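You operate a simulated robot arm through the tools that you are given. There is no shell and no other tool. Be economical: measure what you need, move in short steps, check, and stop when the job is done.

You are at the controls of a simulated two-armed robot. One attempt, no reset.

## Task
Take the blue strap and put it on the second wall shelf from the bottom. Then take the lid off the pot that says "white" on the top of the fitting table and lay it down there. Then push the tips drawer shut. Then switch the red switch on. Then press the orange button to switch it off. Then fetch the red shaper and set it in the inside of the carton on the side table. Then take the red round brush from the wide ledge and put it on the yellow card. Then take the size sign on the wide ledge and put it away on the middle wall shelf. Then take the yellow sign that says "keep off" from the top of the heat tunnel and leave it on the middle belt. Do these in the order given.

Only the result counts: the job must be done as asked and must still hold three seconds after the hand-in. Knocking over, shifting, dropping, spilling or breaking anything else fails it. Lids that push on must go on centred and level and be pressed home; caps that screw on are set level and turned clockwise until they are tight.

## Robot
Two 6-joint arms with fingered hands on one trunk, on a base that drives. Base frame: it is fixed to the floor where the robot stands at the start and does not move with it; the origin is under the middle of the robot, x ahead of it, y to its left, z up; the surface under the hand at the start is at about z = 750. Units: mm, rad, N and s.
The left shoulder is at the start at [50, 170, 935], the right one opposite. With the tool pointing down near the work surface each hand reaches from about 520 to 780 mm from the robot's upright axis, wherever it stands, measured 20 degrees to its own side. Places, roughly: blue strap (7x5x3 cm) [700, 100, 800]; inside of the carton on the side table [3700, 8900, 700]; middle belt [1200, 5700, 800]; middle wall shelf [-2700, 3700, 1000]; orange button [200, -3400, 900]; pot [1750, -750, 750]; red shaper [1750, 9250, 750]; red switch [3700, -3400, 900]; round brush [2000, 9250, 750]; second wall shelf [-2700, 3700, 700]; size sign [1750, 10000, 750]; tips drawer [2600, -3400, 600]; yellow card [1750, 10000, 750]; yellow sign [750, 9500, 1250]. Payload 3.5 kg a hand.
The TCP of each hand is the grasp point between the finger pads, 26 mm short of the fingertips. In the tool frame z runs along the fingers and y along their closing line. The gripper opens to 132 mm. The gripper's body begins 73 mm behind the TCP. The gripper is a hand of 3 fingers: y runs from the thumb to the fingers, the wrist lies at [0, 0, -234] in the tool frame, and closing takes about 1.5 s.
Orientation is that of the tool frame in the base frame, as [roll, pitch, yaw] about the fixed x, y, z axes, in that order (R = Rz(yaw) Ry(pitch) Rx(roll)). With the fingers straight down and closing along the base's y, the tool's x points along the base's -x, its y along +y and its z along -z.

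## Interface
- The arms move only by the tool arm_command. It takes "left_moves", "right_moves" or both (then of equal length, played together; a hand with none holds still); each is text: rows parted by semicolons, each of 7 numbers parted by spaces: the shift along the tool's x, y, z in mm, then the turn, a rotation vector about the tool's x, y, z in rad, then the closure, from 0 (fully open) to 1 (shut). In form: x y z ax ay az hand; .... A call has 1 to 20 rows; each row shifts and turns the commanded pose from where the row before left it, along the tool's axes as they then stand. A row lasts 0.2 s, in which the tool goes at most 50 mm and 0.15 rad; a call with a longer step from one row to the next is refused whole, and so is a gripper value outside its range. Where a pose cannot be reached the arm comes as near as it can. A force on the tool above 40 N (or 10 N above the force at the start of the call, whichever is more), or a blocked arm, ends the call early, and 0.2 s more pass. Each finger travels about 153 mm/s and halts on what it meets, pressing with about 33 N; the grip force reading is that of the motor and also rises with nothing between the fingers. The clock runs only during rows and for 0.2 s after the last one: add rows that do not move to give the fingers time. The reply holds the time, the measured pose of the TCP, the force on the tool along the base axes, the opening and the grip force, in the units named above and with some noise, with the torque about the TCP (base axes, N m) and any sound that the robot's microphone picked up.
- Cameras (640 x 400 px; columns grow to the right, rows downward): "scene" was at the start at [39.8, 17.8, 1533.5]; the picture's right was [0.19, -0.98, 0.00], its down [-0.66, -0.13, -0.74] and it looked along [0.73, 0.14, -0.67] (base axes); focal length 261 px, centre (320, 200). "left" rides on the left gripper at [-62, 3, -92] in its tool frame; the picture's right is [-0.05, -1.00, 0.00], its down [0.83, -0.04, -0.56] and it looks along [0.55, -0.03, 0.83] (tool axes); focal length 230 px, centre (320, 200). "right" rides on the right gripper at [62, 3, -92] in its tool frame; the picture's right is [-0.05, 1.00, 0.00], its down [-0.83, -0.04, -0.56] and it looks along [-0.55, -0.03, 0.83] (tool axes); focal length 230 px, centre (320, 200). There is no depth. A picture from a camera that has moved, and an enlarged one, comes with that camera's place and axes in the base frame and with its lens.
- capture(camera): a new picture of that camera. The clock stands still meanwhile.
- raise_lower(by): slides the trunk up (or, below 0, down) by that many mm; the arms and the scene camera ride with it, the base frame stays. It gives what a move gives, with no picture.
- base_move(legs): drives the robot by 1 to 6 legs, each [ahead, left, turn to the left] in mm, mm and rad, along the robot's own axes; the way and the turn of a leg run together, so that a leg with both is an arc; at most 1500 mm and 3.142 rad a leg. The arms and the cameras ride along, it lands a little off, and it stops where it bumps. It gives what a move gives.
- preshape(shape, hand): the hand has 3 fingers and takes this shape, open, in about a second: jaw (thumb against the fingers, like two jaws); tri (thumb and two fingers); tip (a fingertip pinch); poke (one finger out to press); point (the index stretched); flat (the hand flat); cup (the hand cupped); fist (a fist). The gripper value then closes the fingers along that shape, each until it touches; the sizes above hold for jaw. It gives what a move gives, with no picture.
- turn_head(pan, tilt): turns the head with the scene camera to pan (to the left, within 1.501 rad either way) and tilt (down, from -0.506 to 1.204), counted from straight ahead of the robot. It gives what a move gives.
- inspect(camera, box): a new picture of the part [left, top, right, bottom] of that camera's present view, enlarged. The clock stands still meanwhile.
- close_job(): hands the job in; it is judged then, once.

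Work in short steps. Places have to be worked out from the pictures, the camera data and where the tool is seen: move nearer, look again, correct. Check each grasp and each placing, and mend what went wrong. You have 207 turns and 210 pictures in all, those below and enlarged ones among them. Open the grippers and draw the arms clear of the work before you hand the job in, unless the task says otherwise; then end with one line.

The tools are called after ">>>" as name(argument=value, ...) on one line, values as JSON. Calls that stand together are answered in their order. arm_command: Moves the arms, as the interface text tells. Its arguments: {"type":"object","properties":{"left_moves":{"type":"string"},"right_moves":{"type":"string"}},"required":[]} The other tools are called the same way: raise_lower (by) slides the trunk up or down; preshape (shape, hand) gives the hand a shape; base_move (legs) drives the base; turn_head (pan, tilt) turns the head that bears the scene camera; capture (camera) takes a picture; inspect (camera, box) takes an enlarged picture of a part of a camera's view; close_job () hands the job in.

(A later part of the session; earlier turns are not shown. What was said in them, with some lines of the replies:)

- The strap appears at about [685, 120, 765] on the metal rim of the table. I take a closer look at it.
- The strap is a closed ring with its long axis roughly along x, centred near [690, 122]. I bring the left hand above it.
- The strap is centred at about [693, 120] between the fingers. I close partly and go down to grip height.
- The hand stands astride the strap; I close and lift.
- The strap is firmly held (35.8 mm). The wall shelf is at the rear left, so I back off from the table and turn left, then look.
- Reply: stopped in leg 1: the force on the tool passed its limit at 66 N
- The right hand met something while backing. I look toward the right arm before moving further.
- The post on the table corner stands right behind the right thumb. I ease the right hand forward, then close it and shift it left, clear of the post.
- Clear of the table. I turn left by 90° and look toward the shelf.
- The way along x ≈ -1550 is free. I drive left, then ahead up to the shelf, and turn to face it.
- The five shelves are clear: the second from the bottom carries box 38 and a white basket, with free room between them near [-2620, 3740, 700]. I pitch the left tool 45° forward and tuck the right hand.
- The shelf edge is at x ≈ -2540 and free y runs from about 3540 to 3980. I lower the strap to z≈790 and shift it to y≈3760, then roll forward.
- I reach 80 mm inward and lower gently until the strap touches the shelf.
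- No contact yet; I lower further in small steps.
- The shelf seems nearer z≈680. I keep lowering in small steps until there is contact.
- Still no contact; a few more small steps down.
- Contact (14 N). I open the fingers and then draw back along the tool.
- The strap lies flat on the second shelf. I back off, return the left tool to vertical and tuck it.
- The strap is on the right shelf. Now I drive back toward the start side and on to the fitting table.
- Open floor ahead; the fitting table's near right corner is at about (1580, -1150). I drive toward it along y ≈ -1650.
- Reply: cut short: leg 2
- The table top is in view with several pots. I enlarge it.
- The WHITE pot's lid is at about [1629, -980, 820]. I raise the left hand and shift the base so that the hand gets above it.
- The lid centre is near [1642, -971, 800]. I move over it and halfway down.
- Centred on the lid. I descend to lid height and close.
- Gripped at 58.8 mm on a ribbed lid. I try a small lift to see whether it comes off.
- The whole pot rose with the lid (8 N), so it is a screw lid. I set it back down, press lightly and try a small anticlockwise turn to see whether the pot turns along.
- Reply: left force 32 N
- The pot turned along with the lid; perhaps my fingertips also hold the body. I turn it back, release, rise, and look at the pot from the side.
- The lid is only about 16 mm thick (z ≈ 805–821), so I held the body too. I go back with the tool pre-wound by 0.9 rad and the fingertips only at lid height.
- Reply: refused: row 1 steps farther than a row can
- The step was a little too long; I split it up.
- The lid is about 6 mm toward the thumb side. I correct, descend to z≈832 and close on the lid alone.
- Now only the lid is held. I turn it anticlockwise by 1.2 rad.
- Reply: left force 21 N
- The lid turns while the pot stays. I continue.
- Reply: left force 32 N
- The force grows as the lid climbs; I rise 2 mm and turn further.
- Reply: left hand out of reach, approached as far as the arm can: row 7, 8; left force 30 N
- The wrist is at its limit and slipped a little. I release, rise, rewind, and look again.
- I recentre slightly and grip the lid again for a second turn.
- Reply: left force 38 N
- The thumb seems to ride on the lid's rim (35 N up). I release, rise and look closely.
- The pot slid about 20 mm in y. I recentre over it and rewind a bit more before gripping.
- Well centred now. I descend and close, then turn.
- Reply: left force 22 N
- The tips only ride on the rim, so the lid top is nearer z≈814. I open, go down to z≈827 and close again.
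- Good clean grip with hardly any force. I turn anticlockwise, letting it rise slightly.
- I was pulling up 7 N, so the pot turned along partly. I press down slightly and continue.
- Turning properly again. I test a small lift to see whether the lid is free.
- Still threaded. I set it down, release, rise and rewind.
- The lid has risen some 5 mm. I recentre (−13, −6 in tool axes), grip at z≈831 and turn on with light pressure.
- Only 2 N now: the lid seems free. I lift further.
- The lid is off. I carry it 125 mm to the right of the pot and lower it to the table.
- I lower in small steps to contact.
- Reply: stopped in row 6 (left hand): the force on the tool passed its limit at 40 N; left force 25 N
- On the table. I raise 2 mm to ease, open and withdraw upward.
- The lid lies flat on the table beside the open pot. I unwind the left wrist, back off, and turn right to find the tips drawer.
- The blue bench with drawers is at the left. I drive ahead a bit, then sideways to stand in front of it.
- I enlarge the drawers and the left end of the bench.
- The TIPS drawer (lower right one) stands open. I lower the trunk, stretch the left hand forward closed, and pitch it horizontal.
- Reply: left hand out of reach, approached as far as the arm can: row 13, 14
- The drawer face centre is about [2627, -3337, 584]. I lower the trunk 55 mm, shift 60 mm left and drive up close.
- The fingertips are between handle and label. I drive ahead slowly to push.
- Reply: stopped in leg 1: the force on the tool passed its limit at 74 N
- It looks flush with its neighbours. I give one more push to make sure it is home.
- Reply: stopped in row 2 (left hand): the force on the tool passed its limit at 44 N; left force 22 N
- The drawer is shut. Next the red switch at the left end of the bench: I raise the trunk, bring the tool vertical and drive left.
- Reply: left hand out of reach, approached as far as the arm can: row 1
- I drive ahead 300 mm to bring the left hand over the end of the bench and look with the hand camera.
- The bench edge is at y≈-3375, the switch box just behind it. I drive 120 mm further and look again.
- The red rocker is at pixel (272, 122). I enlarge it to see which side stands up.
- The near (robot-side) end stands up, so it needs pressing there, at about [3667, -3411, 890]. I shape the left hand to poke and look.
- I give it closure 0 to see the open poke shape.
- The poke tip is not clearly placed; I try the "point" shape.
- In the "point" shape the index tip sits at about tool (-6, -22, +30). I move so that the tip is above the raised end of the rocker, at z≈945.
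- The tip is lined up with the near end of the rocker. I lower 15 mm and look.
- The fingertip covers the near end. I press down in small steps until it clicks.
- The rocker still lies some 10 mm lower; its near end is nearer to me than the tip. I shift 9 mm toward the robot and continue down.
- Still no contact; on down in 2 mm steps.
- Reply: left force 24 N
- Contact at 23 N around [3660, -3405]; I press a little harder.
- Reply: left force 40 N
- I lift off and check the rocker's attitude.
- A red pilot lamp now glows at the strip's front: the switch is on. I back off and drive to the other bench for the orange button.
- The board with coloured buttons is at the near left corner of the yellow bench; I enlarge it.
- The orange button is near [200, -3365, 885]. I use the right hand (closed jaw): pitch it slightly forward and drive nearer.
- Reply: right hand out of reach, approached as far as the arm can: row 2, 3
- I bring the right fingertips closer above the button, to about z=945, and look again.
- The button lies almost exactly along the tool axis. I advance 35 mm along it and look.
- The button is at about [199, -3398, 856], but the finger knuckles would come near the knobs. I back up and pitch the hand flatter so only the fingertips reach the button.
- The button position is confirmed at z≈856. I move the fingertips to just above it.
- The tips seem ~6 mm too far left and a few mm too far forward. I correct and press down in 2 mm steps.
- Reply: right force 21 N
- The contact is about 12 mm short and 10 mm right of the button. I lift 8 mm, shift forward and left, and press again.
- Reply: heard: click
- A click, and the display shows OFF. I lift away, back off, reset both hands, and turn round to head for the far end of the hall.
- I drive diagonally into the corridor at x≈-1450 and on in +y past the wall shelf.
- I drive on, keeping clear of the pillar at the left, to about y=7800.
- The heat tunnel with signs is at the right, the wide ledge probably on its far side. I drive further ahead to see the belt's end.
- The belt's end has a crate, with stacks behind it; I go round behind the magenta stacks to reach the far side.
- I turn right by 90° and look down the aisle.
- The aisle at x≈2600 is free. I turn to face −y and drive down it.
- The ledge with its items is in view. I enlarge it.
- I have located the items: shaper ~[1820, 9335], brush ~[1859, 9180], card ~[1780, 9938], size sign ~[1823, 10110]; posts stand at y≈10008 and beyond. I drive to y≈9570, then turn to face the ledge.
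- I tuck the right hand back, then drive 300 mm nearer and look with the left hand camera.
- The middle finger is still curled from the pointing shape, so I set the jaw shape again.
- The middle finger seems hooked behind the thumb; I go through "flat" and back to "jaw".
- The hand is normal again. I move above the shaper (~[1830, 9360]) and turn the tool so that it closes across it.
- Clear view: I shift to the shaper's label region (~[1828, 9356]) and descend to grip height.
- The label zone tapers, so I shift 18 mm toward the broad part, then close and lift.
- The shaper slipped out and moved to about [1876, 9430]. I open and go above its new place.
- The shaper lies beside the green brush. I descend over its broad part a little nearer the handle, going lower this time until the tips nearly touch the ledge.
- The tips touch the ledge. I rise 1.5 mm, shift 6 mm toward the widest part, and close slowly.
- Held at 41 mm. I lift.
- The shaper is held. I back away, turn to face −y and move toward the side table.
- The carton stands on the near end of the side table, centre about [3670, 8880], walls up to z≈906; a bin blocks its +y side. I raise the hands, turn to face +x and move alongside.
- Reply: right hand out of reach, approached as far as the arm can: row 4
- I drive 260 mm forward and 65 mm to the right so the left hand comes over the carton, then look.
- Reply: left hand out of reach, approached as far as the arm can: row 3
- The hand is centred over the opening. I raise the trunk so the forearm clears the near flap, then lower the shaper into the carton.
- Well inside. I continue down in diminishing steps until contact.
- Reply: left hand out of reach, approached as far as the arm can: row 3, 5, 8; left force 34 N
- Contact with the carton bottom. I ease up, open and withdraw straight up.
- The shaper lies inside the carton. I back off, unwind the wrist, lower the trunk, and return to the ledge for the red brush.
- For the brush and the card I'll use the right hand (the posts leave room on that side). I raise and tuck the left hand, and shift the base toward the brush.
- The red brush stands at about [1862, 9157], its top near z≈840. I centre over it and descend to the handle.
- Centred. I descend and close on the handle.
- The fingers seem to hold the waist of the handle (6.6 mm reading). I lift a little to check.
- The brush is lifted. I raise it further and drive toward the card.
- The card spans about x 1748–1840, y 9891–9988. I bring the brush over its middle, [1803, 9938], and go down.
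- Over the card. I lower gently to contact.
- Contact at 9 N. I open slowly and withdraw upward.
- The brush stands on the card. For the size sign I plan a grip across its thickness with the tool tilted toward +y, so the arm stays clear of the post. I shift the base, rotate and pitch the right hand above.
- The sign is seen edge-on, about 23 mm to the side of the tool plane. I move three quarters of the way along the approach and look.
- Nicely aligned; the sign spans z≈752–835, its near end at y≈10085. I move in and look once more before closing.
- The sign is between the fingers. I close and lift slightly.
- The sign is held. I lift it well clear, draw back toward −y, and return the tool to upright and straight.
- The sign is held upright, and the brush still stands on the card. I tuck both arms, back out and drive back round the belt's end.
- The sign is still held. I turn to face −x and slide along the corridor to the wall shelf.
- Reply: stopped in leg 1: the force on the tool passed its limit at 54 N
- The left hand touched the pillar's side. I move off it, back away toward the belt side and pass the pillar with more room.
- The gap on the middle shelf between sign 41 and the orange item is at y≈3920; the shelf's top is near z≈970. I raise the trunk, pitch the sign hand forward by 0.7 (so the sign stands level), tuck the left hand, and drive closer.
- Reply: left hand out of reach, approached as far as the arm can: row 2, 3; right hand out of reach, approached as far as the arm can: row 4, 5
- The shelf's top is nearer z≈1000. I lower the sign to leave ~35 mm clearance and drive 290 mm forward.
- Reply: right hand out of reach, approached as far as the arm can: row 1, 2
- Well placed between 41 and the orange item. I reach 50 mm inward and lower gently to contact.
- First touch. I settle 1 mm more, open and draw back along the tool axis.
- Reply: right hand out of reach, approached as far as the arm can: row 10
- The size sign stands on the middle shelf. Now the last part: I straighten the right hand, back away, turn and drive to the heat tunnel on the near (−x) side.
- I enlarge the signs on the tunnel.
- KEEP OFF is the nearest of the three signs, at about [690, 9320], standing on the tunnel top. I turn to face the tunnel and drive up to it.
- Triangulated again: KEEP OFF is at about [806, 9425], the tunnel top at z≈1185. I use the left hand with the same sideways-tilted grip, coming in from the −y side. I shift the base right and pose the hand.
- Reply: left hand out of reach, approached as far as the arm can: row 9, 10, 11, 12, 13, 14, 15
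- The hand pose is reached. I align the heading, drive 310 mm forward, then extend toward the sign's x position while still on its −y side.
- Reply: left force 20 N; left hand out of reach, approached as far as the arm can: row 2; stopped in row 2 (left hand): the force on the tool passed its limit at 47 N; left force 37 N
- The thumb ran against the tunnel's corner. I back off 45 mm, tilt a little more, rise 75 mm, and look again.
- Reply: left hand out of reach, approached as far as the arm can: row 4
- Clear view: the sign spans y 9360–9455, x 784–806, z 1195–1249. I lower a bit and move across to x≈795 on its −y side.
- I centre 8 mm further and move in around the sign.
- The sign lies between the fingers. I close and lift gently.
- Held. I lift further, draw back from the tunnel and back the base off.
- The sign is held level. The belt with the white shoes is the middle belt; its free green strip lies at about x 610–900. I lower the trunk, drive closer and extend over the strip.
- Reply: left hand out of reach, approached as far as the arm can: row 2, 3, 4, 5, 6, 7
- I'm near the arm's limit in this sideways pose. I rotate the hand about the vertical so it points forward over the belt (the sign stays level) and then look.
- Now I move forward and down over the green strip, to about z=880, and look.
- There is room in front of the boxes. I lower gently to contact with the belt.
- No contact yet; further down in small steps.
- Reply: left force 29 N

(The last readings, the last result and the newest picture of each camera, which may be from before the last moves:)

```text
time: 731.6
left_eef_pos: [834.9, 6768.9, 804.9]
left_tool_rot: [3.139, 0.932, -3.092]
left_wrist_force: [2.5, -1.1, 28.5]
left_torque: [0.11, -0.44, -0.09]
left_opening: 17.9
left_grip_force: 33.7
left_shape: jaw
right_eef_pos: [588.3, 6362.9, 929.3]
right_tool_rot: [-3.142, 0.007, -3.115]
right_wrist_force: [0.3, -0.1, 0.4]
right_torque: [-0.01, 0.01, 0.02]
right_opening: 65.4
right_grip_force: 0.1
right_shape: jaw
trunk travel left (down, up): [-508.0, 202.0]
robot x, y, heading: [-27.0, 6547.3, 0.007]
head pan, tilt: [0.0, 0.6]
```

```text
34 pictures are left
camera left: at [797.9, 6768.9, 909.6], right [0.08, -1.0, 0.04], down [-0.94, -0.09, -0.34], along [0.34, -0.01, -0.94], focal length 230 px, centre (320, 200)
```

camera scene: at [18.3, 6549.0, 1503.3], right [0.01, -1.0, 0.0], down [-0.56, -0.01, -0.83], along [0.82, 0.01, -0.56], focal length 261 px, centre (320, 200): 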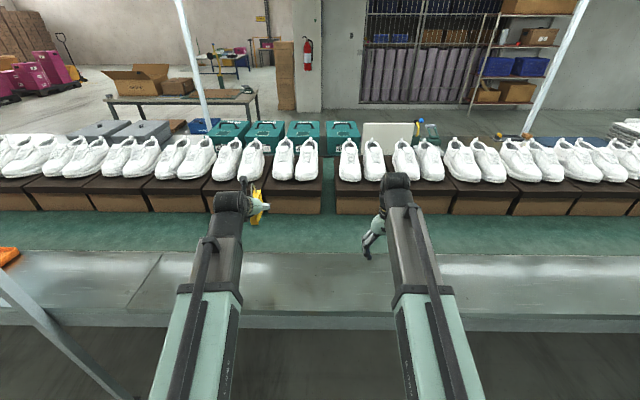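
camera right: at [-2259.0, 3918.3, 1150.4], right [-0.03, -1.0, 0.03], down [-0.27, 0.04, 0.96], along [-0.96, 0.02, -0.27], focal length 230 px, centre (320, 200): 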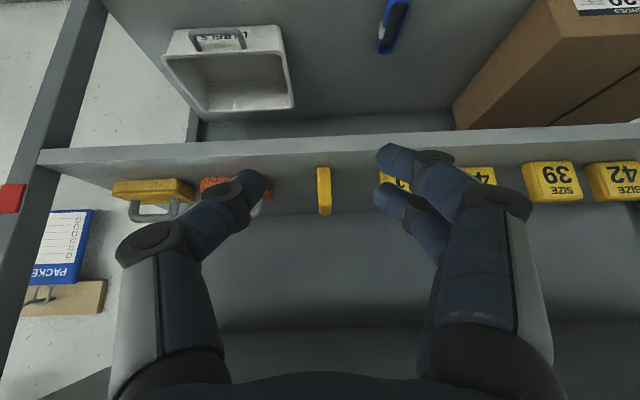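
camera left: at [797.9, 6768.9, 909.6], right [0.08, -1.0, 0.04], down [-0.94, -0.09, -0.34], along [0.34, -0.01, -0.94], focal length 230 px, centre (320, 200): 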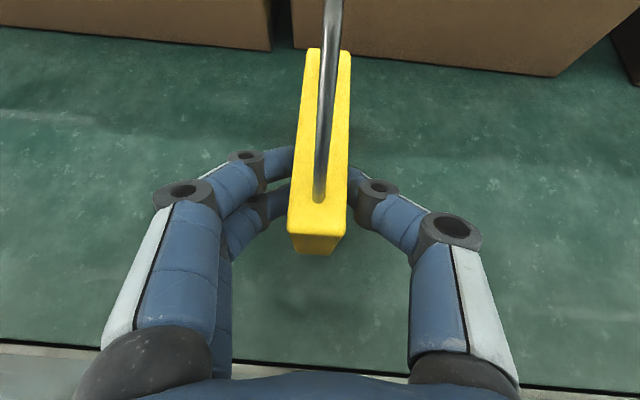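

In contact. I ease up 2 mm, open slowly and withdraw along the tool axis.

>>> arm_command(left_moves="-1.6 0 -1.2 0 0 0 1; 0 0 0 0 0 0 0.85; 0 0 0 0 0 0 0.7; 0 0 0 0 0 0 0.6; 0 0 0 0 0 0 0.5; 0 0 0 0 0 0 0.5; 0 0 -10 0 0 0 0.5; 0 0 -30 0 0 0 0.5; 0 0 -40 0 0 0 0.5; -10 0 -40 0 0 0 0.5; -20 0 -30 0 0 0 0.5; 0 0 0 0 0 0 0.5")

>>> capture(camera="left")

```text
time: 734.2
left_eef_pos: [733.7, 6764.3, 914.8]
left_tool_rot: [3.139, 0.921, -3.092]
left_wrist_force: [0.5, -0.3, -0.7]
left_torque: [-0.01, 0.02, -0.04]
left_opening: 65.5
left_grip_force: 0.1
left_shape: jaw
right_eef_pos: [590.0, 6362.0, 927.8]
right_tool_rot: [-3.141, 0.002, -3.116]
right_wrist_force: [0.6, -0.8, 0.2]
right_torque: [0.01, -0.01, -0.04]
right_opening: 65.3
right_grip_force: 0.0
right_shape: jaw
trunk travel left (down, up): [-508.0, 202.0]
robot x, y, heading: [-25.8, 6544.9, 0.012]
head pan, tilt: [0.0, 0.6]
```

```text
33 pictures are left
camera left: at [697.9, 6764.2, 1020.8], right [0.08, -1.0, 0.04], down [-0.94, -0.09, -0.33], along [0.33, -0.01, -0.94], focal length 230 px, centre (320, 200)
```

left: 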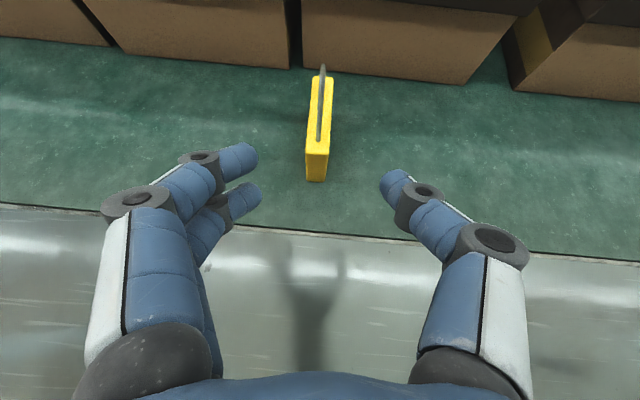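

The KEEP OFF sign stands on the middle belt. I back the robot off, open the grippers fully and take a last look.

>>> base_move(legs=[[-400, 0, 0]])

>>> arm_command(left_moves="0 0 0 0 0 0 0; 0 0 0 0 0 0 0; 0 0 0 0 0 0 0; 0 0 0 0 0 0 0", right_moves="0 0 0 0 0 0 0; 0 0 0 0 0 0 0; 0 0 0 0 0 0 0; 0 0 0 0 0 0 0")

>>> capture(camera="scene")

```text
time: 736.7
left_eef_pos: [333.1, 6760.2, 914.2]
left_tool_rot: [3.14, 0.923, -3.091]
left_wrist_force: [-0.9, 0.7, -0.5]
left_torque: [0.02, 0.0, -0.03]
left_opening: 65.4
left_grip_force: 0.1
left_shape: jaw
right_eef_pos: [189.8, 6359.1, 928.6]
right_tool_rot: [-3.141, 0.005, -3.114]
right_wrist_force: [-0.1, -0.3, 0.0]
right_torque: [0.03, 0.01, 0.0]
right_opening: 65.2
right_grip_force: 0.0
right_shape: jaw
trunk travel left (down, up): [-508.0, 202.0]
robot x, y, heading: [-429.2, 6544.4, 0.014]
head pan, tilt: [0.0, 0.6]
```

```text
time: 737.7
left_eef_pos: [332.6, 6759.9, 914.8]
left_tool_rot: [3.139, 0.922, -3.091]
left_wrist_force: [0.4, -0.2, 0.7]
left_torque: [-0.02, -0.01, 0.0]
left_opening: 131.8
left_grip_force: 0.0
left_shape: jaw
right_eef_pos: [190.4, 6359.3, 927.8]
right_tool_rot: [3.142, 0.003, -3.114]
right_wrist_force: [-0.4, 0.3, -0.3]
right_torque: [0.0, -0.01, 0.03]
right_opening: 132.0
right_grip_force: 0.0
right_shape: jaw
trunk travel left (down, up): [-508.0, 202.0]
robot x, y, heading: [-431.0, 6542.2, 0.012]
head pan, tilt: [0.0, 0.6]
```

```text
32 pictures are left
camera scene: at [-382.5, 6544.7, 1503.3], right [0.01, -1.0, 0.0], down [-0.56, -0.01, -0.83], along [0.83, 0.01, -0.56], focal length 261 px, centre (320, 200)
```

scene: 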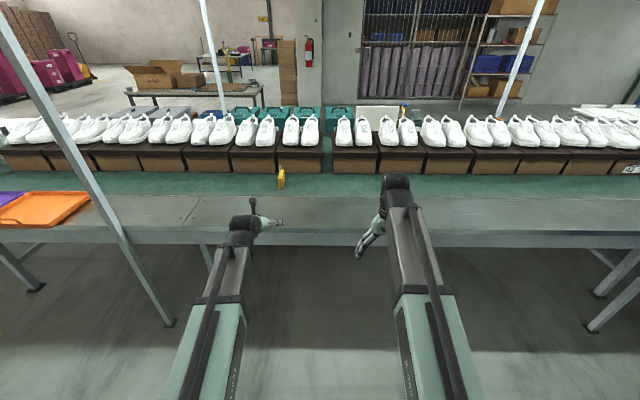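

All nine steps are done in the order given, and the hands are open and clear of the work. I hand the job in.

>>> close_job()

```text
The job is handed in.
```

All nine steps were done in the order given and the job is handed in. The red switch made no click when I pressed it; I took it as on because the lamp on its strip lit up.
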